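You operate a simulated robot arm through the tools that you are given. There is no shell and no other tool. Be economical: measure what you need, move in short steps, check, and stop when the job is done.

The job below is to be done with a simulated robot arm. You get a single attempt, and the scene is never put back.

Task
Take the marker from the end table and leave it on the back ledge of the tunnel. Then fetch the blue paper roll from the end table and set it on top of the large cake there. Then fetch the blue block and set it on the clear end of the press bench. Then put the steel block on the far end of the depositor belt away on the back ledge of the tunnel. Then take the bucket from the shelf of the depositor table and put it on top of the large board on the top of the back belt. Then put the white carton on the top of the steel worktop away on the bottom shelf of the corner bench. Then take the scoop from the top of the back belt and leave it on top of the large base there. Do these in the order given. Set down upright: paper roll, blue block, steel block, white carton.
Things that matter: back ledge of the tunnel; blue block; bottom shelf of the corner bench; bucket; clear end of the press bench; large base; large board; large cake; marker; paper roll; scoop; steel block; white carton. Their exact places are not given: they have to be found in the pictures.

It is judged by the outcome, as a careful person would: the job done as asked, and still so three seconds after it is handed in. It fails if anything else is knocked over, pushed out of place, dropped, spilled or broken.

Robot
A 6-joint arm with a two-finger gripper on a trunk, on a base that drives. Base frame: it is fixed to the floor where the robot stands at the start and does not move with it; the origin is under the middle of the robot, x ahead of it, y to its left, z up; the surface under the hand at the start is at about z = 0.888. Lengths are in m, angles in rad, forces in N, time in s.
With the tool pointing down near the work surface it reaches from about 0.24 to 0.48 m from the robot's upright axis, wherever it stands. Its first joint turns from -2.007 to 2.007 rad. Places, roughly: back ledge of the tunnel (31x23 cm) [0.92, -0.82, 0.9]; blue block (5x5x5 cm) [0.9, -0.9, 0.9]; bottom shelf of the corner bench [-4.2, -1.4, 0.2]; bucket (17x17x16 cm) [9.3, 2.4, 0.4]; clear end of the press bench [-2.4, 2.8, 0.8]; large base (19x19x4 cm) [7.9, 4.7, 1]; large board (27x22x4 cm) [7.5, 4.4, 1]; large cake (19x19x8 cm) [0.6, -0.4, 0.9]; marker (3x3x10 cm) [0.5, -0.2, 0.9]; paper roll [0.75, -0.25, 1]; scoop (6x6x15 cm) [8, 4.4, 1]; steel block (5x5x5 cm) [8.7, 2.1, 0.9]; white carton (10x5x5 cm) [5.2, 4.3, 1]. Payload 2.1 kg.
The TCP is the grasp point between the finger pads, 0.02 m short of the fingertips. In the tool frame z runs along the fingers and y along their closing line. The gripper opens to 0.1 m. The gripper's body begins 0.063 m behind the TCP.
Orientation is that of the tool frame in the base frame, as a unit quaternion [x, y, z, w]. With the fingers straight down and closing along the base's y, the tool's x points along the base's -x, its y along +y and its z along -z.

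Tools
- The arm moves only by the tool send_rows. Its argument "commands" is a list of rows, each a list of 7 numbers: the turn, a rotation vector about the tool's x, y, z in units of 5 degrees (1.0 is 5 degrees), then the shift along the tool's x, y, z in units of 50 mm (1.0 is 50 mm), then the closure in counts, from 0 (fully open) to 255 (shut). In form: [[rx, ry, rz, x, y, z, gripper], ...]. A call has 1 to 10 rows; each row shifts and turns the commanded pose from where the row before left it, along the tool's axes as they then stand. A call with a number of a shift or a turn outside -1 to 1 is refused whole. Rows are played at 5 a second. More than 0.05 m and 0.15 rad between two rows, or a gripper value outside its range, and nothing of the call is played. A pose out of reach is approached as far as the arm can. The call stops where the force on the tool passes 40 N (or 10 N more than at its start, if that is more) or the arm is blocked; 0.2 s more then pass. The fingers move at their own pace (about 0.153 m/s each) and stop on an object; they squeeze with about 41 N. The grip force told is the motor's: it shows also when the fingers shut on nothing. Time passes only in rows, and 0.2 s behind the last, so rows that do not move let the fingers close. It gives the time, the measured TCP pose, the force on the tool (base axes), the opening and the grip force at its end, in the units of the frame above (readings bear some noise), with the torque about the TCP (base axes, N m) and any sound that the robot's microphone picked up, and new pictures: "views" is both (left out), scene, wrist or none.
- Cameras (640 x 400 px; columns grow to the right, rows downward): "scene" is now at [-0.0006, 0.093, 1.6605]; the picture's right is [-0.62, -0.78, 0.00], its down [-0.59, 0.48, -0.65] and it looks along [0.51, -0.40, -0.76] (base axes); focal length 283 px, centre (320, 200). "wrist" rides on the gripper at [0.07, -0.019, -0.099] in the tool frame; the picture's right is [0.26, 0.97, 0.00], its down [-0.75, 0.20, -0.63] and it looks along [-0.61, 0.16, 0.78] (tool axes); focal length 230 px, centre (320, 200).
- lift_body(by): slides the trunk up (or, below 0, down) by that many m; the arm and the scene camera ride with it, the base frame stays. It gives what a move gives, with no picture.
- steer(legs): drives the robot by 1 to 6 legs, each [ahead, turn to the left] in m and rad, along the robot's own axes; the way and the turn of a leg run together, so that a leg with both is an arc; at most 1.5 m and 3.142 rad a leg. The arm and the cameras ride along, it lands a little off, and it stops where it bumps. It gives what a move gives, and a new picture of the scene camera.
- turn_head(pan, tilt): turns the head with the scene camera to pan (to the left, within 2.705 rad either way) and tilt (down, from -0.506 to 1.204), counted from straight ahead of the robot. It gives what a move gives, and a new picture of the scene camera.
- pixel_to_xyz(camera, pixels): for up to 12 pixels [column, row] of the newest picture of that camera ("zoom" is the newest enlarged one), the place [x, y, z] in the base frame of the surface seen there, good to about 0.003 m. No time passes.
- close_up(camera, box): a new picture of the part [left, top, right, bottom] of that camera's present view, enlarged. No time passes.
- sign_off(): hands the job in; it is judged then, once.

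Keep the steps short. Do not move on a guess: measure, check each grasp and each placing, and mend mistakes. In all there are 138 turns and 260 pictures (those below and enlarged ones count). Leave the gripper open and the arm clear of the work at the hand-in unless told otherwise, and finish with a single line.

The tools are called after "Call:" as name(argument=value, ...) on one line, values as JSON. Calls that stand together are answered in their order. send_rows: Moves the arm, as the interface text tells. Its arguments: {"type":"object","properties":{"commands":{"type":"array"},"views":{"type":"string","enum":["both","scene","wrist","none"]}},"required":["commands"]} The other tools are called the same way: lift_body (by) slides the trunk up or down; steer (legs) drives the base; turn_head (pan, tilt) turns the head that bears the scene camera; pixel_to_xyz (camera, pixels) gives the place of the surface under pixels of a picture; close_up (camera, box) takes an enlarged picture of a part of a camera's view; sign_off () hands the job in.

At the start:

```text
t: 0.0
tcp_pos: [0.3744, -0.086, 1.2782]
tcp_rot: [0.0, 1.0, 0.001, 0.0]
ft_force: [0.5, 0.2, -0.6]
wrist_torque: [0.01, 0.0, -0.05]
grip_width: 0.1002
gripper_force: 0.0
trunk travel left (down, up): [-0.871, 0.119]
robot x, y, heading: [-0.0006, -0.0004, 0.0]
head pan, tilt: [-0.674, 0.866]
```

scene: 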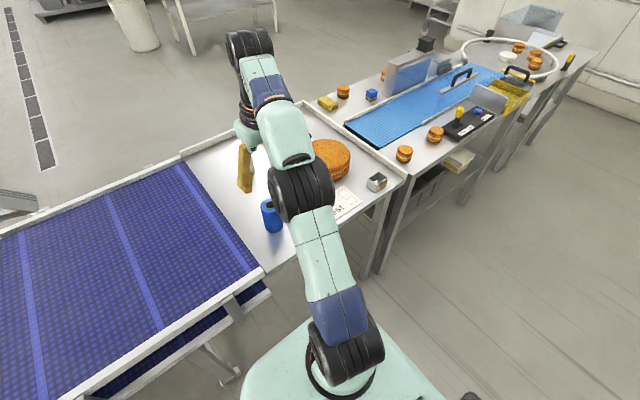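
wrist: 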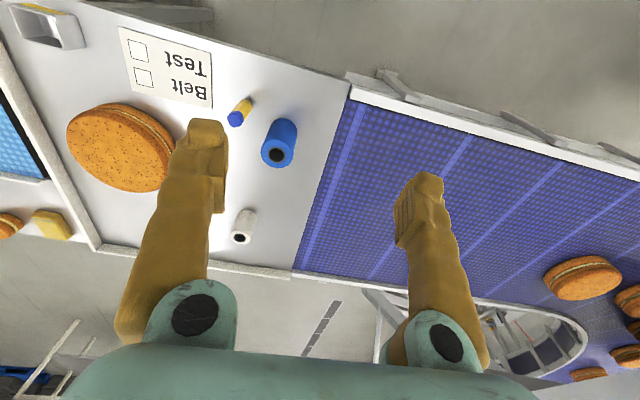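

I see the marker (yellow with a blue end) at about (240,110) in the wrist picture, the blue roll at (278,142) and the large cake at (120,148). I'll measure these.

Call:
pixel_to_xyz(camera="wrist", pixels=[[235, 120], [246, 102], [240, 111], [275, 155], [290, 125], [283, 140], [120, 148], [75, 125], [165, 165], [260, 200], [242, 238], [250, 215]])

Call:
close_up(camera="wrist", box=[180, 60, 340, 160])

Call:
close_up(camera="scene", box=[310, 20, 610, 208])

```text
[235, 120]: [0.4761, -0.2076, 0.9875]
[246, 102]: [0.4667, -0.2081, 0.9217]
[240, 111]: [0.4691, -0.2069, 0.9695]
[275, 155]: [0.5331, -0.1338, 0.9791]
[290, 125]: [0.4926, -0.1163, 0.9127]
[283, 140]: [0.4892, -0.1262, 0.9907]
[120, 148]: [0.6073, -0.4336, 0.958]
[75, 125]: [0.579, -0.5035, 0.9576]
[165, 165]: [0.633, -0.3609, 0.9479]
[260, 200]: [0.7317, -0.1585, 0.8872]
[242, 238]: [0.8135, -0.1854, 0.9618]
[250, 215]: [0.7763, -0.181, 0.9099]
```

```text
4.00 times, centred on (260, 110) of wrist
```

zoom: 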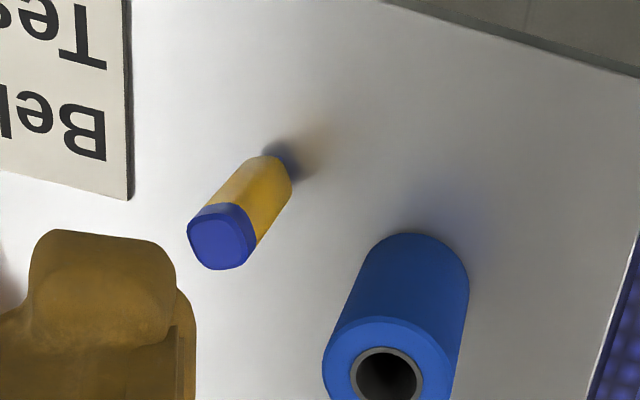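

```text
2.13 times, centred on (460, 114) of scene
```

zoom: 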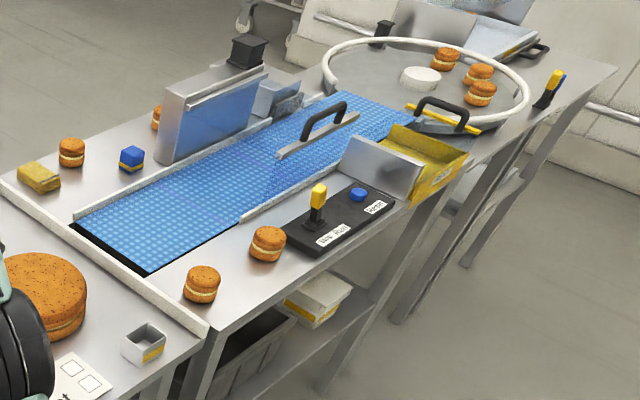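

The marker stands upright at about (0.47,-0.207). Now I'll measure the ledge beside the tunnel, the blue block at (372,94) and the cake.

Call:
pixel_to_xyz(camera="zoom", pixels=[[130, 152], [132, 165], [72, 148], [40, 172], [90, 185], [60, 195], [110, 170], [10, 180], [75, 215], [150, 130], [100, 140], [158, 118]])

Call:
pixel_to_xyz(camera="scene", pixels=[[330, 145], [347, 150], [330, 178], [272, 205], [262, 205], [280, 228], [245, 150], [300, 130], [375, 182], [345, 130], [420, 140], [355, 200]])

```text
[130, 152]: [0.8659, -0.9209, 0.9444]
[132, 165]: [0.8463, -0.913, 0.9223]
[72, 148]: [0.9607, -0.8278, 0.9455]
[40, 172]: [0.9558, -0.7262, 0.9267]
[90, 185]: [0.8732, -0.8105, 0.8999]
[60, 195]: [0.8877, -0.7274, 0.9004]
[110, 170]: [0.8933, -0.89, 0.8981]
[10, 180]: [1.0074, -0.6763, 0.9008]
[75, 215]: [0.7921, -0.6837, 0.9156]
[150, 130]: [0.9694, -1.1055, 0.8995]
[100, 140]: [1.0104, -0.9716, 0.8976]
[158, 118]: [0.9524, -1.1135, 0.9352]
```

```text
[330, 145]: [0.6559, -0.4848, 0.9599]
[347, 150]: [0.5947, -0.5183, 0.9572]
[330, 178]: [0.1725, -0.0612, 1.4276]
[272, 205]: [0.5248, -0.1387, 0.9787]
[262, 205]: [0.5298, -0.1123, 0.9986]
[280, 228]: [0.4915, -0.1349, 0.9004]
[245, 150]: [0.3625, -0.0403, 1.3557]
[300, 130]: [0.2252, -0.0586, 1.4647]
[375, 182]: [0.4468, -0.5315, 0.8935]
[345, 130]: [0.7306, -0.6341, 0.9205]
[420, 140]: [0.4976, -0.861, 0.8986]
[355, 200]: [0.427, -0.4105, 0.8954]
```

Now I need the table edges, my base size and the free floor, so I'll look around with the head.

Call:
turn_head(pan=-0.6, tilt=0.4)

Call:
turn_head(pan=0.6, tilt=0.4)

Call:
turn_head(pan=-1.7, tilt=0.4)

Call:
turn_head(pan=2.6, tilt=0.4)

Call:
turn_head(pan=0.0, tilt=1.2)

```text
t: 0.9
tcp_pos: [0.3739, -0.0858, 1.2794]
tcp_rot: [0.0, 1.0, 0.0, 0.0]
ft_force: [0.2, 0.2, 0.2]
wrist_torque: [-0.01, -0.01, -0.02]
grip_width: 0.1002
gripper_force: 0.0
trunk travel left (down, up): [-0.871, 0.119]
robot x, y, heading: [-0.0032, -0.0027, -0.002]
head pan, tilt: [-0.6, 0.4]
```

scene: 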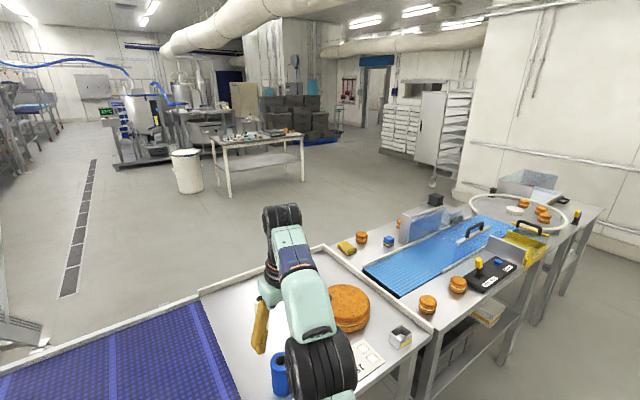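

```text
t: 2.3
tcp_pos: [0.3751, -0.0861, 1.2783]
tcp_rot: [0.0, 1.0, 0.0, 0.0]
ft_force: [0.2, -0.3, 0.1]
wrist_torque: [0.02, 0.01, 0.0]
grip_width: 0.1001
gripper_force: 0.1
trunk travel left (down, up): [-0.871, 0.119]
robot x, y, heading: [-0.0017, 0.001, -0.003]
head pan, tilt: [0.6, 0.4]
```

scene: 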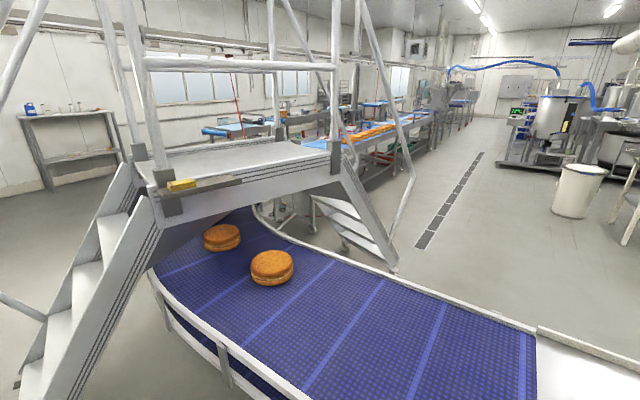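

```text
t: 4.4
tcp_pos: [0.3738, -0.0857, 1.2791]
tcp_rot: [0.0, 1.0, 0.0, 0.0]
ft_force: [0.7, 0.8, -1.0]
wrist_torque: [0.01, -0.04, -0.01]
grip_width: 0.0998
gripper_force: 0.0
trunk travel left (down, up): [-0.871, 0.119]
robot x, y, heading: [-0.0002, -0.001, 0.002]
head pan, tilt: [-1.7, 0.4]
```

scene: 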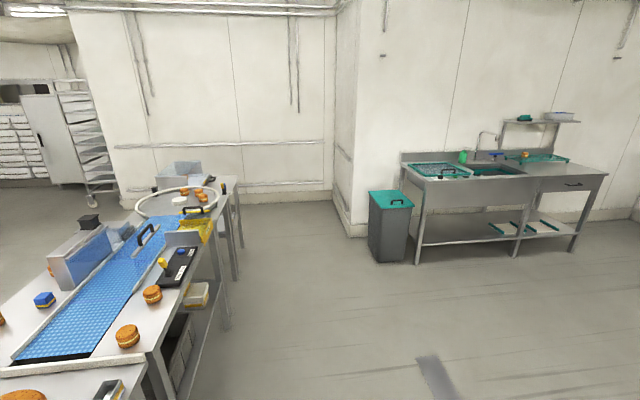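

```text
t: 7.9
tcp_pos: [0.3748, -0.0842, 1.2768]
tcp_rot: [0.001, 1.0, -0.001, 0.0]
ft_force: [-0.5, 0.4, 0.0]
wrist_torque: [-0.01, 0.02, 0.0]
grip_width: 0.0999
gripper_force: 0.1
trunk travel left (down, up): [-0.871, 0.119]
robot x, y, heading: [0.0021, -0.0012, -0.002]
head pan, tilt: [2.601, 0.4]
```

scene: 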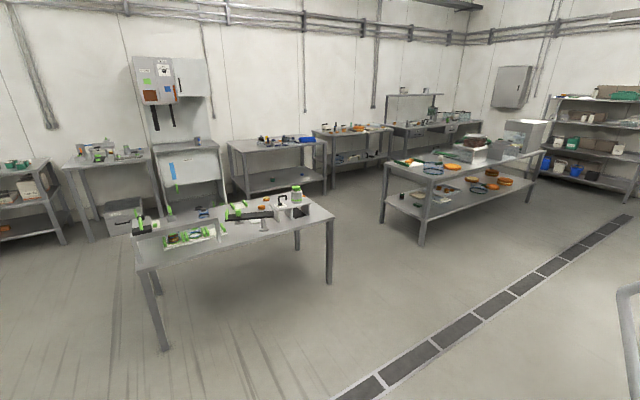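

```text
t: 10.2
tcp_pos: [0.3753, -0.0852, 1.2781]
tcp_rot: [0.0, 1.0, 0.0, 0.0]
ft_force: [-0.3, 0.9, 0.6]
wrist_torque: [0.02, 0.01, -0.04]
grip_width: 0.1002
gripper_force: 0.1
trunk travel left (down, up): [-0.871, 0.119]
robot x, y, heading: [-0.0005, 0.0003, 0.001]
head pan, tilt: [0.0, 1.201]
```

scene: 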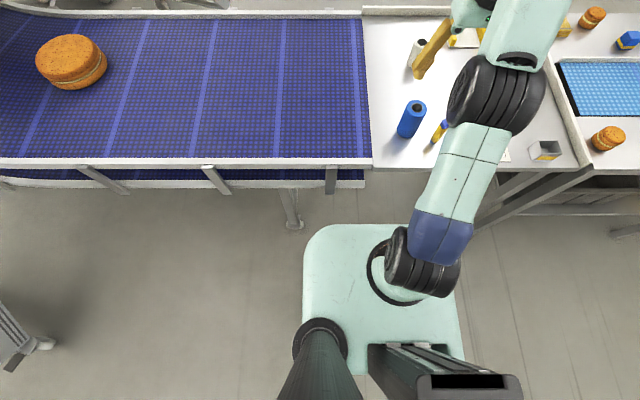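

Measuring the base outline and the table's front edge in this picture.

Call:
pixel_to_xyz(camera="scene", pixels=[[345, 226], [304, 260], [465, 350], [335, 345], [420, 165], [300, 162], [540, 172], [610, 180], [330, 187], [240, 160], [395, 255], [400, 8]])

Call:
turn_head(pan=-1.4, tilt=0.7)

```text
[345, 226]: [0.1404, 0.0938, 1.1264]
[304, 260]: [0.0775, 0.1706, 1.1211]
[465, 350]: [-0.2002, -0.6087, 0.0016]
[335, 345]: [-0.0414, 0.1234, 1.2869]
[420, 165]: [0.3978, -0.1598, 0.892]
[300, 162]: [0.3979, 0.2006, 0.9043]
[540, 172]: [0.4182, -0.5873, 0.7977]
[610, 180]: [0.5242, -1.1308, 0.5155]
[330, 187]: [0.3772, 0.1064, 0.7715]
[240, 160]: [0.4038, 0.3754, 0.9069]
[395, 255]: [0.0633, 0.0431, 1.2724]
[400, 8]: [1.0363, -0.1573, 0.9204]
```

```text
t: 11.8
tcp_pos: [0.3738, -0.0854, 1.2773]
tcp_rot: [0.0, 1.0, 0.0, 0.0]
ft_force: [-0.1, 0.4, 0.5]
wrist_torque: [0.01, -0.02, -0.01]
grip_width: 0.1002
gripper_force: 0.0
trunk travel left (down, up): [-0.871, 0.119]
robot x, y, heading: [0.0006, 0.0015, 0.002]
head pan, tilt: [-1.4, 0.7]
```

scene: 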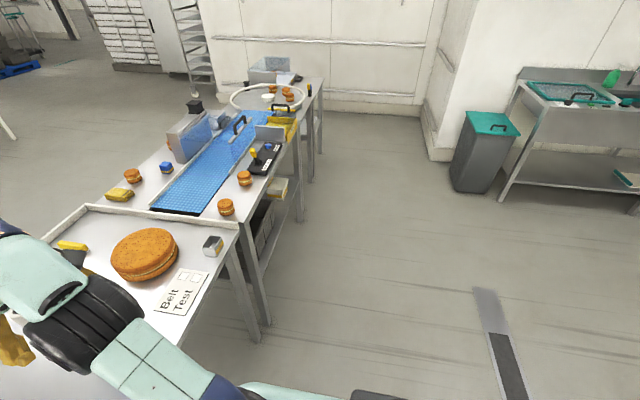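

Checking whether I can pass round the far (−y) end of the line, between the table end near (318,180) and the wall at (380,108).

Call:
pixel_to_xyz(camera="scene", pixels=[[318, 182], [325, 82], [380, 108], [300, 220], [270, 322], [430, 160], [150, 80], [60, 110], [105, 140], [340, 103], [265, 60], [185, 110]])

Call:
close_up(camera="scene", box=[60, 40, 440, 278])

Call:
turn_head(pan=-0.9, tilt=0.3)

```text
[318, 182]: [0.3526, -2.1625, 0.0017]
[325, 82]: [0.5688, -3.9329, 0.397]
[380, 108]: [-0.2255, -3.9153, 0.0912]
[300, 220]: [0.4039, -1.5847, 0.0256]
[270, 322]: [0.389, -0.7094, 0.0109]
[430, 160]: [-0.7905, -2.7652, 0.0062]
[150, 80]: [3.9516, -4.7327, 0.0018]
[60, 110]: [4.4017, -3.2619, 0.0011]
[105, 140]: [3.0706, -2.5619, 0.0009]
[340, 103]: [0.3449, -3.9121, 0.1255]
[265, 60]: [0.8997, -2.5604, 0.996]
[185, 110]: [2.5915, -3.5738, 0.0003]
```

```text
1.68 times, centred on (250, 159) of scene
```

zoom: 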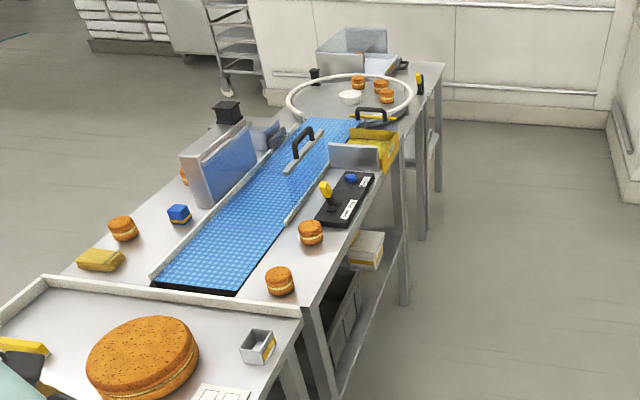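

```text
t: 12.7
tcp_pos: [0.3749, -0.0864, 1.279]
tcp_rot: [0.0, 1.0, 0.0, 0.0]
ft_force: [0.1, 0.2, 0.0]
wrist_torque: [-0.02, 0.03, -0.05]
grip_width: 0.0998
gripper_force: 0.2
trunk travel left (down, up): [-0.871, 0.119]
robot x, y, heading: [-0.0017, 0.0009, 0.0]
head pan, tilt: [-0.901, 0.3]
```

scene: 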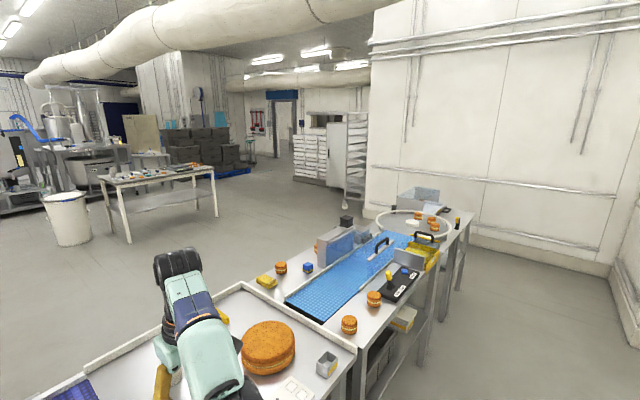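

The passage to the far side is clear: the wall is at y≈-3.9 and the tables end around y≈-2.8. The marker is 0.51 m away, slightly out of reach, so I'll drive ahead 0.12 m (table front edge is at x≈0.40).

Call:
steer(legs=[[0.12, 0]])

```text
t: 13.9
tcp_pos: [0.4833, -0.0864, 1.2824]
tcp_rot: [0.0, 1.0, 0.0, 0.005]
ft_force: [-0.8, 0.7, -0.1]
wrist_torque: [0.01, -0.02, -0.02]
grip_width: 0.1003
gripper_force: 0.1
trunk travel left (down, up): [-0.871, 0.119]
robot x, y, heading: [0.1227, 0.0023, -0.003]
head pan, tilt: [-0.901, 0.3]
```

scene: 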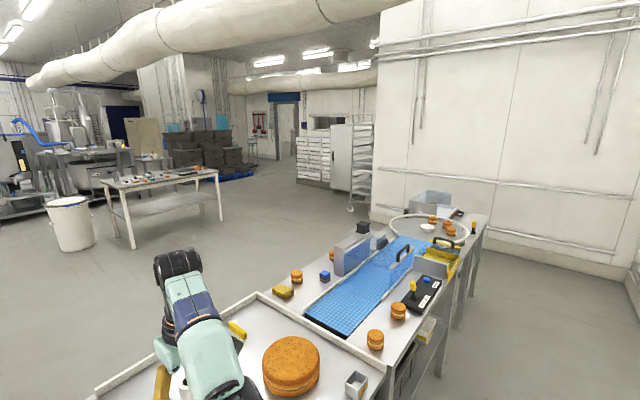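

Move sideways −0.12 m at height over the marker, with the opening reduced, then check with the wrist camera.

Call:
send_rows(commands=[[0, 0, 0, 0.1, -0.8, 0, 110], [0, 0, 0, 0, -0.8, 0, 110], [0, 0, 0, 0, -0.8, 0.5, 110], [0, 0, 0, 0, 0, 1, 110], [0, 0, 0, 0, 0, 1, 110], [0, 0, 0, 0, 0, 0.5, 110], [0, 0, 0, 0, 0, 0, 110]], views="wrist")

```text
t: 15.5
tcp_pos: [0.4739, -0.1983, 1.1188]
tcp_rot: [0.0, 1.0, 0.0, 0.0]
ft_force: [-0.7, 1.4, 0.2]
wrist_torque: [0.0, -0.02, 0.05]
grip_width: 0.057
gripper_force: 0.0
out of reach, approached as far as the arm can: row 2, 3
trunk travel left (down, up): [-0.871, 0.119]
robot x, y, heading: [0.1167, 0.0004, 0.0]
head pan, tilt: [-0.901, 0.3]
```

wrist: 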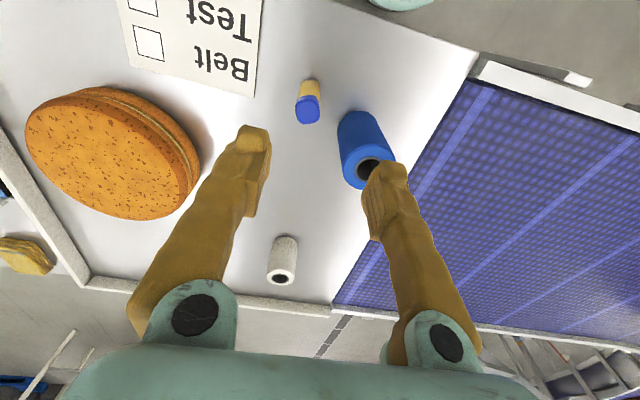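

Measuring the marker top at (307,108) and the roll.

Call:
pixel_to_xyz(camera="wrist", pixels=[[307, 108], [299, 106], [316, 106], [308, 118], [308, 86], [355, 140], [350, 172], [368, 166], [361, 120], [385, 158]])

```text
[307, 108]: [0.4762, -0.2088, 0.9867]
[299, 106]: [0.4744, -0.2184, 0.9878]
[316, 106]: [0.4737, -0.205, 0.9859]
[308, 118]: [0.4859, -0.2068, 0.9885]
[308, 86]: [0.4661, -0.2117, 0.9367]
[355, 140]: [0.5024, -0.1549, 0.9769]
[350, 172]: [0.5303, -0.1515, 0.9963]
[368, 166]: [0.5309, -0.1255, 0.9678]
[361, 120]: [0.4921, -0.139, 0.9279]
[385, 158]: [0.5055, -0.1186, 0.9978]
```

Marker centre is (0.477,-0.2095). Moving down 0.174 m to z≈0.945, then closing.

Call:
send_rows(commands=[[0, 0, 0, -0.06, -0.22, 0.6, 110], [0, 0, 0, 0, 0, 1, 110], [0, 0, 0, 0, 0, 1, 110], [0, 0, 0, 0, 0, 0.88, 110], [0, 0, 0, 0, 0, 0, 110]], views="wrist")

```text
t: 16.7
tcp_pos: [0.4758, -0.2114, 0.9426]
tcp_rot: [0.0, 1.0, 0.0, 0.001]
ft_force: [0.1, 0.1, -0.9]
wrist_torque: [0.0, 0.01, 0.03]
grip_width: 0.0568
gripper_force: 0.0
trunk travel left (down, up): [-0.871, 0.119]
robot x, y, heading: [0.1185, 0.0015, -0.002]
head pan, tilt: [-0.901, 0.3]
```

wrist: 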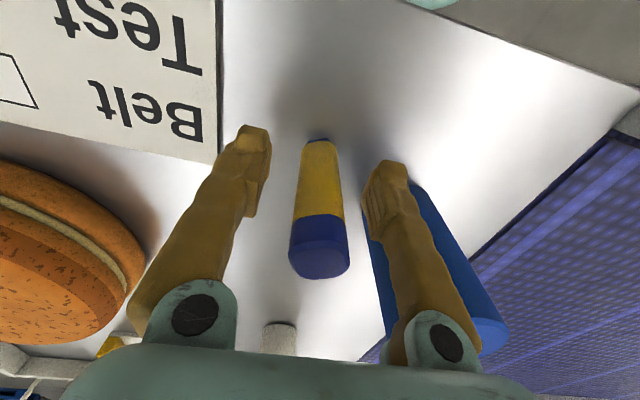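

The marker sits between the fingers. I'll close and lift.

Call:
send_rows(commands=[[0, 0, 0, 0, 0, 0, 255], [0, 0, 0, 0, 0, 0, 255], [0, 0, 0, 0, 0, 0, 255], [0, 0, 0, 0, 0, -1, 255], [0, 0, 0, 0, 0, -1, 255], [0, 0, 0, 0, 0, -1, 255], [0, 0, 0, 0, 0, -1, 255], [0, 0, 0, 0, 0, -0.5, 255]], views="wrist")

```text
t: 18.5
tcp_pos: [0.4803, -0.2113, 1.1684]
tcp_rot: [0.001, 1.0, 0.0, 0.0]
ft_force: [0.0, 0.1, -1.1]
wrist_torque: [-0.01, 0.02, -0.01]
grip_width: 0.0224
gripper_force: 41.7
trunk travel left (down, up): [-0.871, 0.119]
robot x, y, heading: [0.1213, -0.0023, 0.004]
head pan, tilt: [-0.901, 0.3]
```

wrist: 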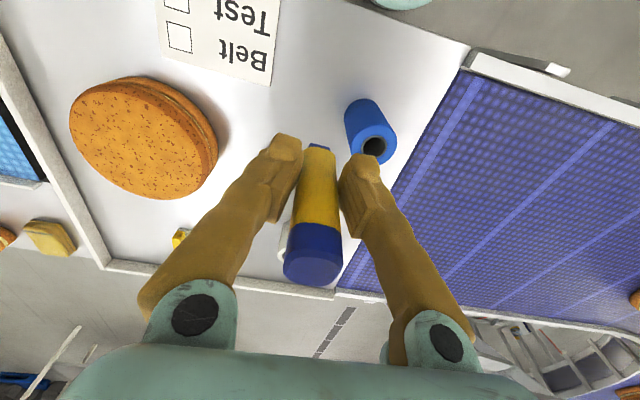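

Grip is good (22 mm wide, held ~0.055 m above its base). I'll back off, turn right and drive along the line; meanwhile I'll measure the end of the table row in the current scene picture.

Call:
pixel_to_xyz(camera="scene", pixels=[[488, 214], [468, 212], [484, 250], [478, 262], [430, 195], [370, 222], [349, 209], [560, 262]])

Call:
steer(legs=[[-0.27, 0], [0, -1.571], [1.5, 0], [0.6, 0]])

```text
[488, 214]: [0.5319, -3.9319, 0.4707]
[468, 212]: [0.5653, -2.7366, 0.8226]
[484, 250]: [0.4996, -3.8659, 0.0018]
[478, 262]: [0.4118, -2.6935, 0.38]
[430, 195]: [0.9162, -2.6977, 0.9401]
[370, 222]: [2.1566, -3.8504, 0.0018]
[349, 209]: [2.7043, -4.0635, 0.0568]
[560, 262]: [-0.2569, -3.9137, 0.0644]
```

```text
t: 34.3
tcp_pos: [-0.3596, -2.4597, 1.1664]
tcp_rot: [0.702, 0.712, 0.001, 0.0]
ft_force: [-0.4, 0.0, -0.4]
wrist_torque: [-0.01, -0.02, -0.02]
grip_width: 0.0225
gripper_force: 40.9
trunk travel left (down, up): [-0.871, 0.119]
robot x, y, heading: [-0.1513, -2.1008, -1.562]
head pan, tilt: [-0.901, 0.3]
```

scene: 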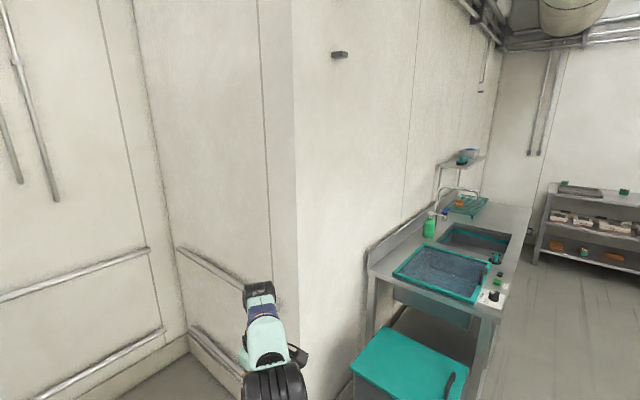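

Tables end at y≈-2.74. Next leg: to y≈-3.3, turn left, go along +x to x≈1.65, turn to +y, then look.

Call:
steer(legs=[[1.2, 0], [0, 1.562], [1.5, 0], [0.35, 0], [0, 1.571]])

Call:
turn_head(pan=0.4, tilt=0.4)

```text
t: 56.9
tcp_pos: [1.9128, -2.8852, 1.1665]
tcp_rot: [0.719, -0.695, 0.0, 0.0]
ft_force: [0.1, 0.7, -0.3]
wrist_torque: [-0.02, 0.01, 0.01]
grip_width: 0.0223
gripper_force: 40.7
trunk travel left (down, up): [-0.871, 0.119]
robot x, y, heading: [1.7131, -3.2503, 1.606]
head pan, tilt: [-0.901, 0.3]
```

scene: 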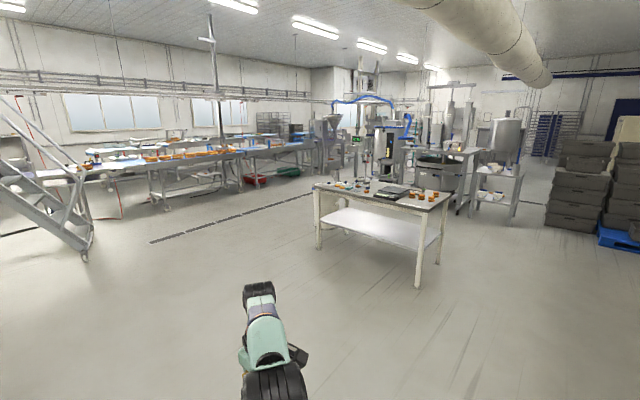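

```text
t: 58.4
tcp_pos: [1.913, -2.8862, 1.1664]
tcp_rot: [0.72, -0.694, 0.0, 0.0]
ft_force: [0.6, -0.1, -0.5]
wrist_torque: [-0.01, 0.01, -0.03]
grip_width: 0.0228
gripper_force: 40.8
trunk travel left (down, up): [-0.871, 0.119]
robot x, y, heading: [1.7131, -3.2537, 1.608]
head pan, tilt: [0.4, 0.4]
```

scene: 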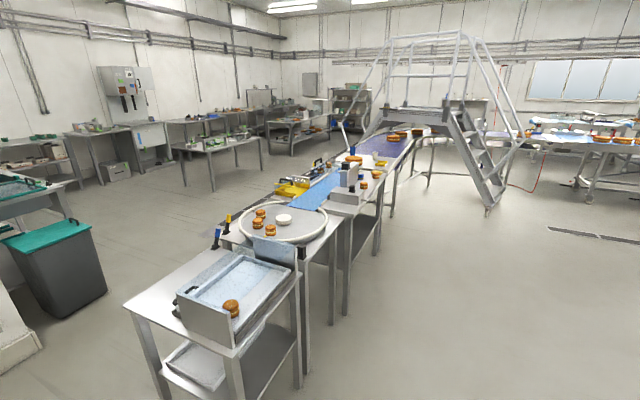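

Clear view of the back of the line. Measuring the edges for safe corridors.

Call:
pixel_to_xyz(camera="scene", pixels=[[232, 355], [130, 308], [300, 275], [338, 222], [380, 190], [388, 172], [412, 145], [428, 135], [392, 210], [350, 195], [363, 180], [362, 188]])

Call:
steer(legs=[[1.5, -0.03], [0.9, 0], [0, 1.571]])

Call:
turn_head(pan=0.0, tilt=0.8)

```text
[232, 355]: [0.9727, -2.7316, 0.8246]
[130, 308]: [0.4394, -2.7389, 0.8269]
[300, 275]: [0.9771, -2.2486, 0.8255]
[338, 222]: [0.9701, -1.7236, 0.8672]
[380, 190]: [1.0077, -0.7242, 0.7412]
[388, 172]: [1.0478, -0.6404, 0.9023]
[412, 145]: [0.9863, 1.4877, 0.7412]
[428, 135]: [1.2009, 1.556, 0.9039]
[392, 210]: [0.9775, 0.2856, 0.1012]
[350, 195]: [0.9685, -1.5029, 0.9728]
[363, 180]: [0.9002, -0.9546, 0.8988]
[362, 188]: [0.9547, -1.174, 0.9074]
```

```text
t: 74.2
tcp_pos: [1.34, -0.6003, 1.1662]
tcp_rot: [1.0, 0.004, 0.0, 0.0]
ft_force: [0.4, 0.4, -1.5]
wrist_torque: [0.02, -0.02, 0.02]
grip_width: 0.0226
gripper_force: 40.8
trunk travel left (down, up): [-0.871, 0.119]
robot x, y, heading: [1.7007, -0.8119, -3.131]
head pan, tilt: [0.4, 0.4]
```

scene: 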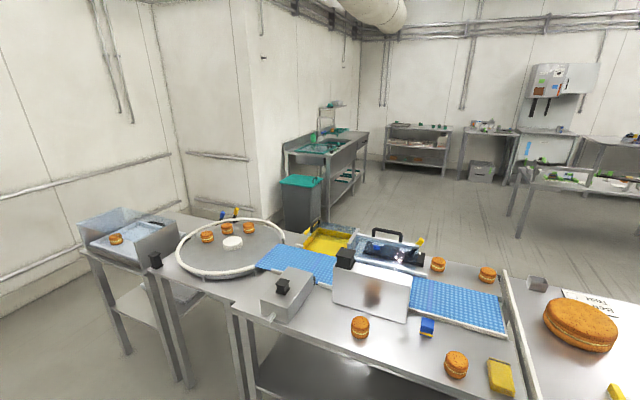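

```text
t: 75.1
tcp_pos: [1.3405, -0.6014, 1.1657]
tcp_rot: [1.0, 0.004, -0.001, -0.001]
ft_force: [-0.7, 0.7, -1.1]
wrist_torque: [0.03, -0.01, 0.02]
grip_width: 0.0227
gripper_force: 40.9
trunk travel left (down, up): [-0.871, 0.119]
robot x, y, heading: [1.702, -0.8091, -3.132]
head pan, tilt: [0.0, 0.799]
```

scene: 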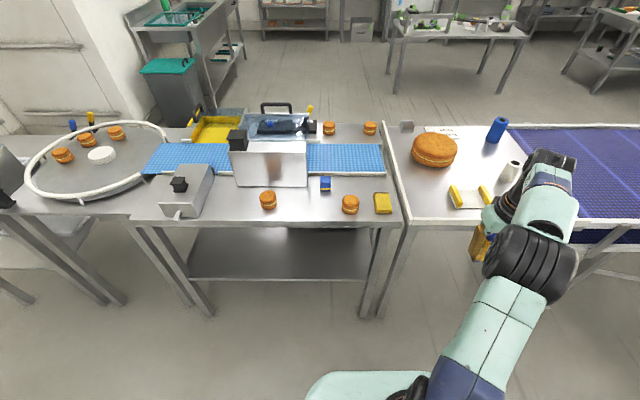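

Measuring free ledge area around the block (325,184), small cake (350,204) and sponge (383,203).

Call:
close_up(camera="scene", box=[240, 130, 420, 242])

Call:
pixel_to_xyz(camera="scene", pixels=[[325, 180], [325, 190], [350, 198], [350, 210], [383, 196], [384, 210], [355, 182], [340, 218], [330, 205], [385, 178], [400, 222], [350, 175]])

```text
3.56 times, centred on (330, 186) of scene
```

zoom: 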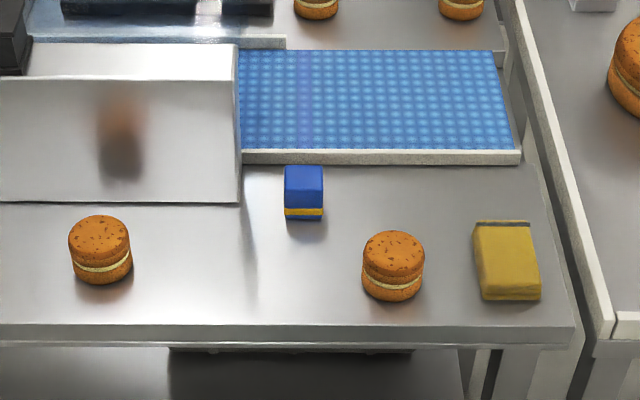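

```text
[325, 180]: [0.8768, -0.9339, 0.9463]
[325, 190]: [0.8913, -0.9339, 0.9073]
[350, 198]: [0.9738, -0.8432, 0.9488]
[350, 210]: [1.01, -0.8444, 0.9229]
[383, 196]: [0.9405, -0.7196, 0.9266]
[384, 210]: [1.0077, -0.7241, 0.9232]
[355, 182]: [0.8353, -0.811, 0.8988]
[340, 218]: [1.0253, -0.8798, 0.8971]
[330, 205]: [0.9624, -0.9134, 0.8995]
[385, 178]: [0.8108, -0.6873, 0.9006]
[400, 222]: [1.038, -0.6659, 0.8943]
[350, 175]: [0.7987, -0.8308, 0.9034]
```

Free spot: about (0.87,-0.795), clear of the block, cake and sponge. Drive ahead 0.37 m to get within reach.

Call:
steer(legs=[[0.37, 0]])

```text
t: 77.4
tcp_pos: [0.9731, -0.6035, 1.1654]
tcp_rot: [1.0, 0.002, -0.001, -0.001]
ft_force: [-0.7, -0.2, -0.3]
wrist_torque: [0.01, 0.0, -0.03]
grip_width: 0.0224
gripper_force: 41.1
trunk travel left (down, up): [-0.871, 0.119]
robot x, y, heading: [1.336, -0.8129, -3.136]
head pan, tilt: [0.0, 0.799]
```

scene: 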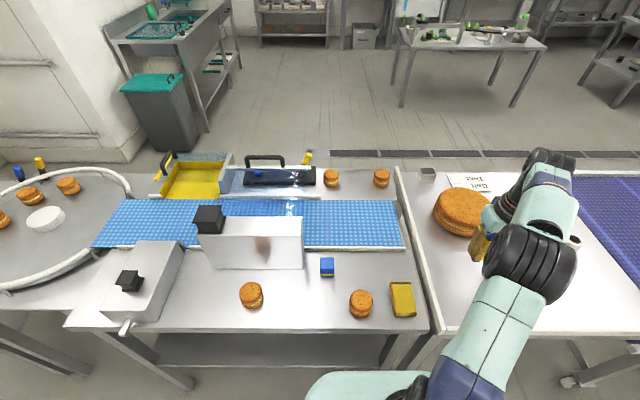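

Moving over the spot (0.885,-0.795), then down to ~1.5 cm above contact height.

Call:
send_rows(commands=[[0, 0, 0, 0, 0.95, 0, 255], [0, 0, 0, 0, 0.95, 0, 255], [0, 0, 0, 0, 0.95, 0, 255], [0, 0, 0, 0, 0.95, 0, 255], [0, 0, 0, -0.5, 0, 0.5, 255], [0, 0, 0, -0.7, 0, 0.7, 255], [0, 0, 0, -0.56, 0, 0.7, 255], [0, 0, 0, 0, 0, 1, 255], [0, 0, 0, 0, 0, 1, 255], [0, 0, 0, 0, 0, 0, 255]])

```text
t: 79.6
tcp_pos: [0.8842, -0.7968, 0.9696]
tcp_rot: [1.0, 0.003, 0.0, 0.001]
ft_force: [-0.1, 0.4, -0.3]
wrist_torque: [-0.02, 0.01, -0.02]
grip_width: 0.0226
gripper_force: 41.0
trunk travel left (down, up): [-0.871, 0.119]
robot x, y, heading: [1.336, -0.8106, -3.132]
head pan, tilt: [0.0, 0.799]
```

scene: 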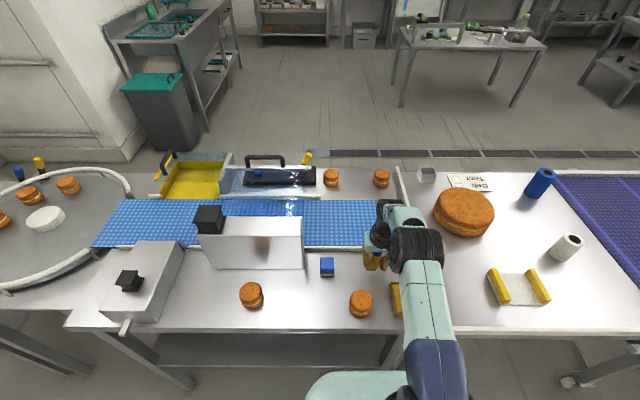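
wrist: 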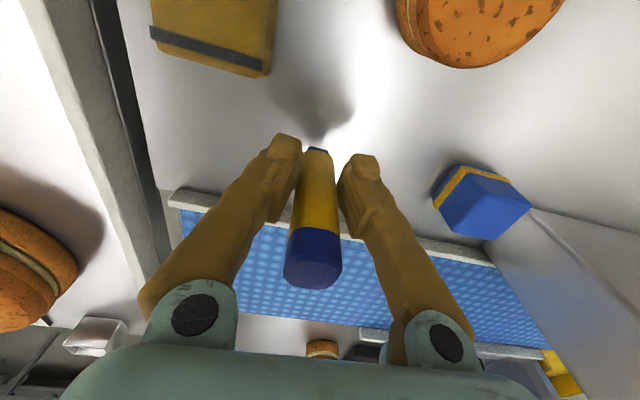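

Lowering the last ~15 mm gently.

Call:
send_rows(commands=[[0, 0, 0, 0, 0, 0.1, 255], [0, 0, 0, 0, 0, 0.1, 255], [0, 0, 0, 0, 0, 0.09, 255], [0, 0, 0, 0, 0, 0, 255]], views="wrist")

```text
t: 80.6
tcp_pos: [0.8851, -0.7954, 0.9573]
tcp_rot: [1.0, 0.003, 0.0, 0.0]
ft_force: [0.0, -0.3, -0.7]
wrist_torque: [0.02, -0.06, 0.0]
grip_width: 0.0226
gripper_force: 41.2
trunk travel left (down, up): [-0.871, 0.119]
robot x, y, heading: [1.3328, -0.8102, -3.136]
head pan, tilt: [0.0, 0.799]
```

wrist: 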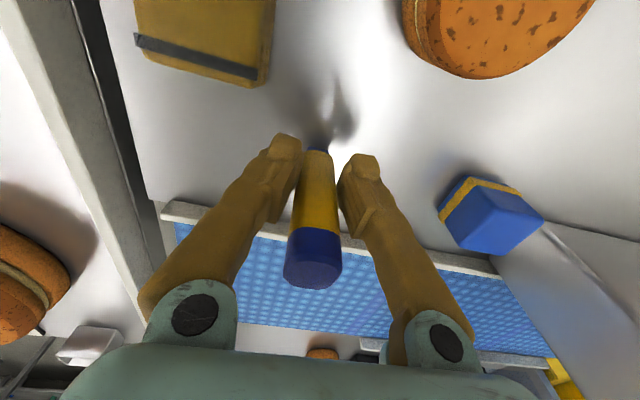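

Call:
send_rows(commands=[[0, 0, 0, 0, 0, 0.04, 255], [0, 0, 0, 0, 0, 0.04, 255], [0, 0, 0, 0, 0, 0.04, 255], [0, 0, 0, 0, 0, 0, 255]], views="none")

```text
t: 81.6
tcp_pos: [0.886, -0.7948, 0.9518]
tcp_rot: [1.0, 0.004, -0.003, -0.001]
ft_force: [-2.2, -1.7, 16.3]
wrist_torque: [-0.08, 0.41, 0.03]
grip_width: 0.0223
gripper_force: 41.1
trunk travel left (down, up): [-0.871, 0.119]
robot x, y, heading: [1.3294, -0.8119, -3.133]
head pan, tilt: [0.0, 0.799]
```

Contact felt (16 N). Opening partway and retreating up.

Call:
send_rows(commands=[[0, 0, 0, 0, 0, -0.06, 255], [0, 0, 0, 0, 0, 0, 110], [0, 0, 0, 0, 0, 0, 110], [0, 0, 0, 0, 0, -0.8, 110], [0, 0, 0, 0, 0, -1, 110], [0, 0, 0, 0.5, 0, -1, 110], [0, 0, 0, 0.5, 0, -1, 110], [0, 0, 0, 0.5, 0, -0.3, 110]])

```text
refused: row 6 steps farther than a row can; nothing moved
```

Call:
send_rows(commands=[[0, 0, 0, 0, 0, -0.06, 255], [0, 0, 0, 0, 0, 0, 110], [0, 0, 0, 0, 0, 0, 110], [0, 0, 0, 0, 0, -0.8, 110], [0, 0, 0, 0, 0, -1, 110], [0, 0, 0, 0.5, 0, -0.8, 110], [0, 0, 0, 0.5, 0, -0.8, 110], [0, 0, 0, 0.5, 0, -0.5, 110]])

```text
t: 83.4
tcp_pos: [0.9622, -0.7925, 1.1502]
tcp_rot: [1.0, 0.004, -0.002, 0.0]
ft_force: [-0.5, -0.7, 0.3]
wrist_torque: [-0.01, 0.02, -0.04]
grip_width: 0.057
gripper_force: 0.1
trunk travel left (down, up): [-0.871, 0.119]
robot x, y, heading: [1.3313, -0.8122, -3.136]
head pan, tilt: [0.0, 0.799]
```

scene: 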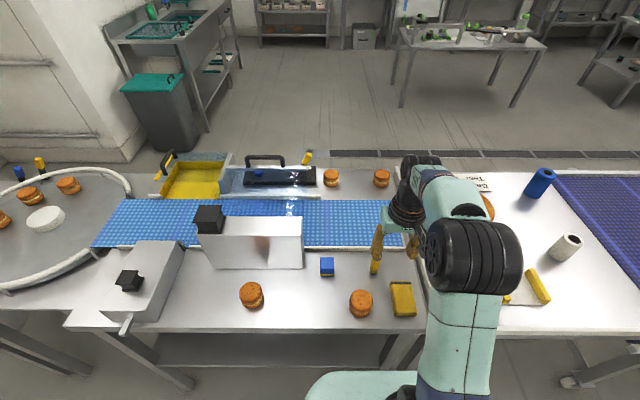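
wrist: 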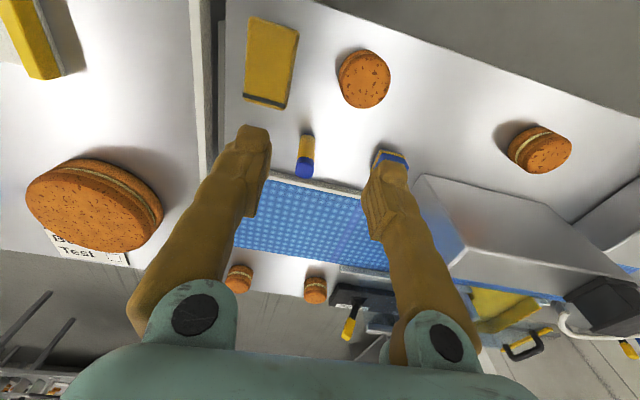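

The marker stands on the ledge. Driving back round to the front for the paper roll.

Call:
steer(legs=[[-0.37, 0], [0, 1.566], [1.5, 0], [0.95, 0], [0, -1.571], [0.9, 0]])

```text
t: 109.0
tcp_pos: [0.4185, -3.2152, 1.1486]
tcp_rot: [1.0, 0.01, 0.0, -0.001]
ft_force: [0.2, 0.4, 0.2]
wrist_torque: [0.03, -0.04, 0.03]
grip_width: 0.0566
gripper_force: 0.1
trunk travel left (down, up): [-0.871, 0.119]
robot x, y, heading: [0.7956, -3.2295, -3.122]
head pan, tilt: [0.0, 0.799]
```

scene: 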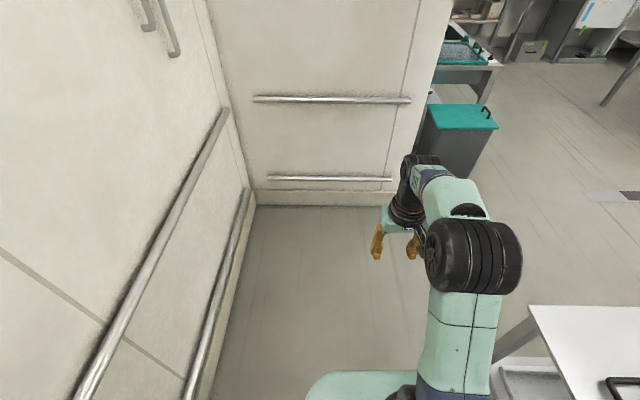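

Call:
steer(legs=[[0.9, 0], [0, -1.59], [1.5, 0], [1.38, 0], [0, -1.571]])

Call:
turn_head(pan=-0.1, tilt=0.9)

```text
t: 134.7
tcp_pos: [0.1662, -0.4115, 1.1485]
tcp_rot: [-0.032, 0.999, -0.001, 0.001]
ft_force: [-0.6, 0.5, -0.1]
wrist_torque: [-0.01, 0.02, 0.0]
grip_width: 0.0569
gripper_force: 0.0
trunk travel left (down, up): [-0.871, 0.119]
robot x, y, heading: [-0.2131, -0.412, 0.061]
head pan, tilt: [0.0, 0.799]
```

scene: 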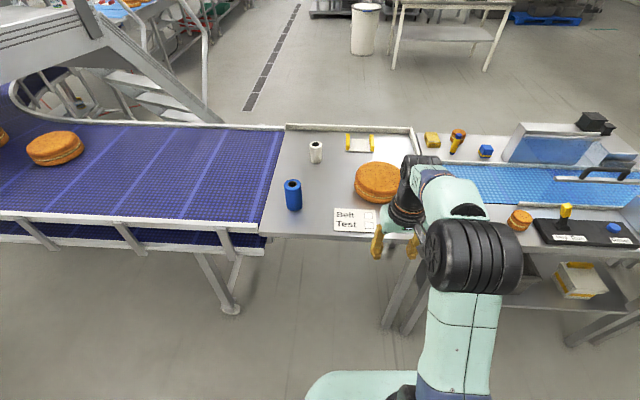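

```text
t: 135.3
tcp_pos: [0.1655, -0.4124, 1.1496]
tcp_rot: [-0.032, 0.999, 0.0, 0.0]
ft_force: [0.9, 1.2, 0.0]
wrist_torque: [0.04, 0.01, 0.03]
grip_width: 0.0568
gripper_force: 0.1
trunk travel left (down, up): [-0.871, 0.119]
robot x, y, heading: [-0.2106, -0.4101, 0.068]
head pan, tilt: [-0.099, 0.901]
```

scene: 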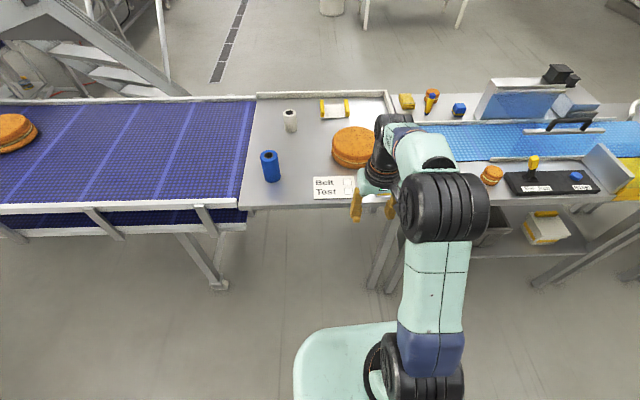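

Turn slightly left and drive ahead 0.36 m to about (0.14,-0.34).

Call:
steer(legs=[[0, 0.13], [0.35, 0]])

Call:
pixel_to_xyz(camera="scene", pixels=[[320, 200]])

```text
t: 138.2
tcp_pos: [0.5061, -0.297, 1.15]
tcp_rot: [-0.095, 0.995, 0.001, 0.002]
ft_force: [0.5, 0.6, -0.1]
wrist_torque: [-0.01, -0.01, 0.03]
grip_width: 0.0567
gripper_force: 0.1
trunk travel left (down, up): [-0.871, 0.119]
robot x, y, heading: [0.1333, -0.3487, 0.194]
head pan, tilt: [-0.099, 0.901]
```

scene: 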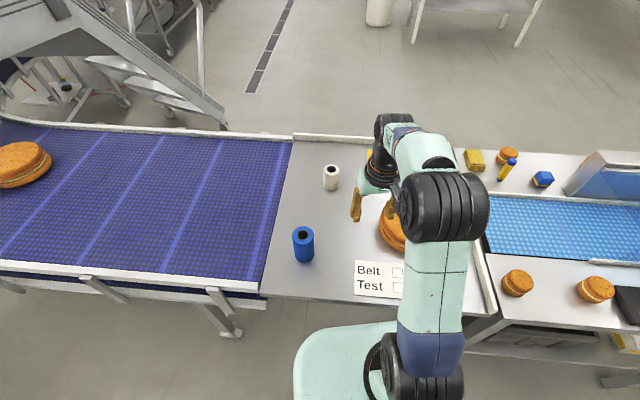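

```text
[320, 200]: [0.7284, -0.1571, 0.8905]
```

Measuring the roll (303,240).

Call:
close_up(camera="scene", box=[260, 215, 350, 271])

Call:
pixel_to_xyz(camera="scene", pixels=[[295, 235], [311, 236], [303, 229], [303, 242], [303, 255], [303, 235], [295, 250], [311, 250]])

```text
7.11 times, centred on (305, 243) of scene
```

zoom: 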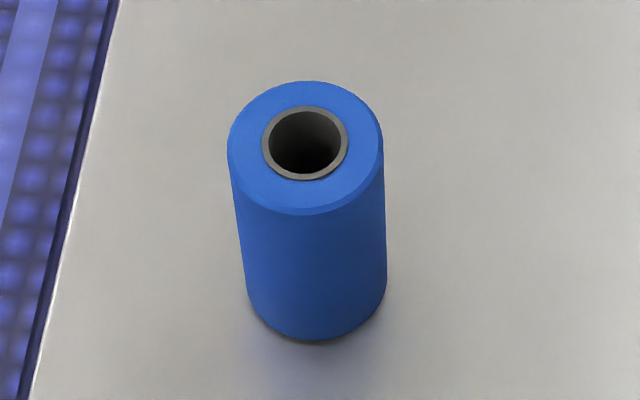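

```text
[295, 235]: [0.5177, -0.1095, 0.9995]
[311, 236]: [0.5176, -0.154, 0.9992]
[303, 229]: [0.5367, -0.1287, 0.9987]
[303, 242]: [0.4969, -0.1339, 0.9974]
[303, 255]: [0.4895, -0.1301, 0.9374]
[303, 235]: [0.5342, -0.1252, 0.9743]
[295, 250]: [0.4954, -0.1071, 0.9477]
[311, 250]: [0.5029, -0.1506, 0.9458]
```

Roll centre (0.516,-0.131), top z 0.999, ⌀≈0.05. Move above it to z≈1.06 with wider opening.

Call:
send_rows(commands=[[0, 0, 0, 0, 0.8, 0.4, 40], [0, 0, 0, 0, 0.8, 0.4, 40], [0, 0, 0, 0, 0.8, 0.4, 40], [0, 0, 0, 0, 0.82, 0.4, 40], [0, 0, 0, -0.82, 0, 0.2, 40], [0, 0, 0, 0, 0, 0, 40]], views="wrist")

```text
t: 139.6
tcp_pos: [0.5164, -0.1319, 1.0573]
tcp_rot: [-0.095, 0.995, 0.0, 0.0]
ft_force: [-1.1, -0.5, -0.3]
wrist_torque: [0.03, -0.01, -0.02]
grip_width: 0.0844
gripper_force: 0.1
trunk travel left (down, up): [-0.871, 0.119]
robot x, y, heading: [0.1327, -0.3469, 0.19]
head pan, tilt: [-0.099, 0.901]
```

wrist: 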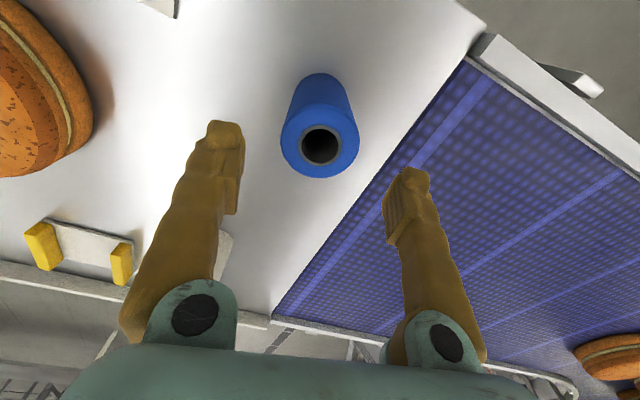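

Aligned. Lower 0.10 m, close, lift.

Call:
send_rows(commands=[[0, 0, 0, 0, 0, 0.7, 40], [0, 0, 0, 0, 0, 0.7, 40], [0, 0, 0, 0, 0, 0.64, 40], [0, 0, 0, 0, 0, 0, 40], [0, 0, 0, 0, 0, 0, 255], [0, 0, 0, 0, 0, 0, 255], [0, 0, 0, 0, 0, 0, 255]], views="wrist")

```text
t: 141.2
tcp_pos: [0.5183, -0.1297, 0.9543]
tcp_rot: [-0.096, 0.995, 0.0, -0.001]
ft_force: [0.7, -0.1, 0.5]
wrist_torque: [0.0, 0.02, 0.0]
grip_width: 0.0577
gripper_force: 41.3
trunk travel left (down, up): [-0.871, 0.119]
robot x, y, heading: [0.1355, -0.347, 0.194]
head pan, tilt: [-0.099, 0.901]
```

wrist: 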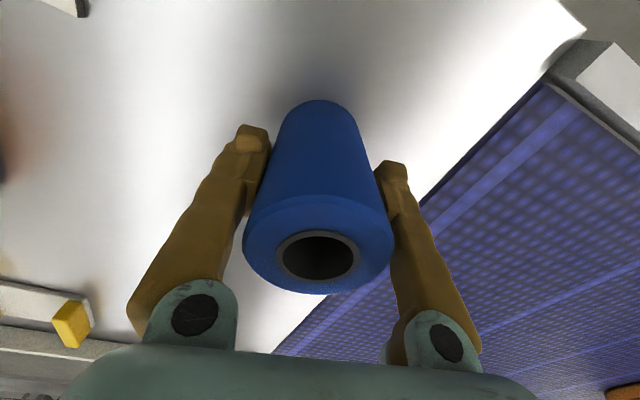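

Gripped (58 mm). Lift, then swing to above the cake near (0.58,-0.43).

Call:
send_rows(commands=[[0, 0, 0, 0, 0, -0.9, 255], [0, 0, 0, 0, 0, -0.9, 255], [0, 0, 0, 0, 0, -0.8, 255], [0, 0, 0, 0.3, -0.8, 0, 255], [0, 0, 0, 0.2, -0.9, 0, 255], [0, 0, 0, 0, -0.9, 0, 255], [0, 0, 0, 0, -0.9, 0, 255], [0, 0, 0, 0, -0.9, 0, 255], [0, 0, 0, -0.2, -0.9, 0, 255], [0, 0, 0, -0.3, -0.82, 0, 255]])

```text
t: 143.4
tcp_pos: [0.5768, -0.4331, 1.0881]
tcp_rot: [-0.095, 0.995, 0.0, -0.002]
ft_force: [-0.5, -0.8, -0.4]
wrist_torque: [0.03, 0.02, -0.01]
grip_width: 0.0579
gripper_force: 41.1
trunk travel left (down, up): [-0.871, 0.119]
robot x, y, heading: [0.1395, -0.3449, 0.196]
head pan, tilt: [-0.099, 0.901]
```

scene: 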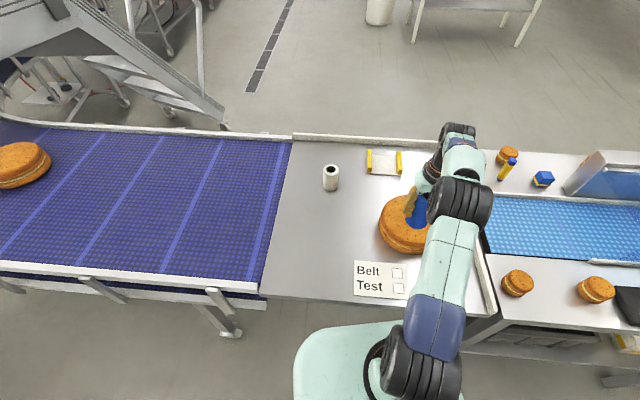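
wrist: 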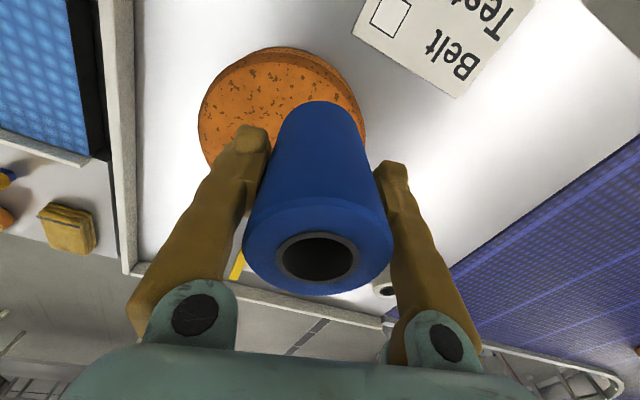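

Measuring the cake's rim and top in both pictures.

Call:
pixel_to_xyz(camera="wrist", pixels=[[275, 55], [205, 110], [240, 90], [270, 80], [225, 125], [215, 150], [340, 75], [290, 100]])

Call:
pixel_to_xyz(camera="scene", pixels=[[381, 215], [395, 200], [400, 232], [390, 220], [405, 240], [428, 215]])

```text
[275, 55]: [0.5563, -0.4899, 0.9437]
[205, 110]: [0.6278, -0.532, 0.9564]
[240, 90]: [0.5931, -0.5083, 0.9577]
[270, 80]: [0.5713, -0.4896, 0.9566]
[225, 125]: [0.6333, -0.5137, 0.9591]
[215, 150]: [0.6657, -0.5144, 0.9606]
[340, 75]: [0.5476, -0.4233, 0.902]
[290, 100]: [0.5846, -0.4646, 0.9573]
```

```text
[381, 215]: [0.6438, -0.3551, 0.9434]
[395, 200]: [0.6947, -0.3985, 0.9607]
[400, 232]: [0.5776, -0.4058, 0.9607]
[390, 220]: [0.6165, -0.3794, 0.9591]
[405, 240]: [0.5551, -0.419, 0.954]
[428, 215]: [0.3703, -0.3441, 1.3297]
```

Cake centre ≈(0.63,-0.443), top z≈0.959. The roll is 5 cm short of centre; I'll reach outward ~4 cm while lowering to z≈1.05.

Call:
send_rows(commands=[[0, 0, 0, 0, -0.1, 0.4, 255], [0, 0, 0, -0.4, -0.15, 0.3, 255], [0, 0, 0, -0.4, -0.15, 0, 255], [0, 0, 0, 0, 0, 0, 255]], views="none")

```text
t: 144.4
tcp_pos: [0.602, -0.4399, 1.0518]
tcp_rot: [-0.095, 0.995, 0.0, 0.0]
ft_force: [0.1, -0.9, -1.8]
wrist_torque: [0.01, -0.04, 0.0]
grip_width: 0.0578
gripper_force: 41.2
out of reach, approached as far as the arm can: row 3
trunk travel left (down, up): [-0.871, 0.119]
robot x, y, heading: [0.135, -0.3472, 0.192]
head pan, tilt: [-0.099, 0.901]
```

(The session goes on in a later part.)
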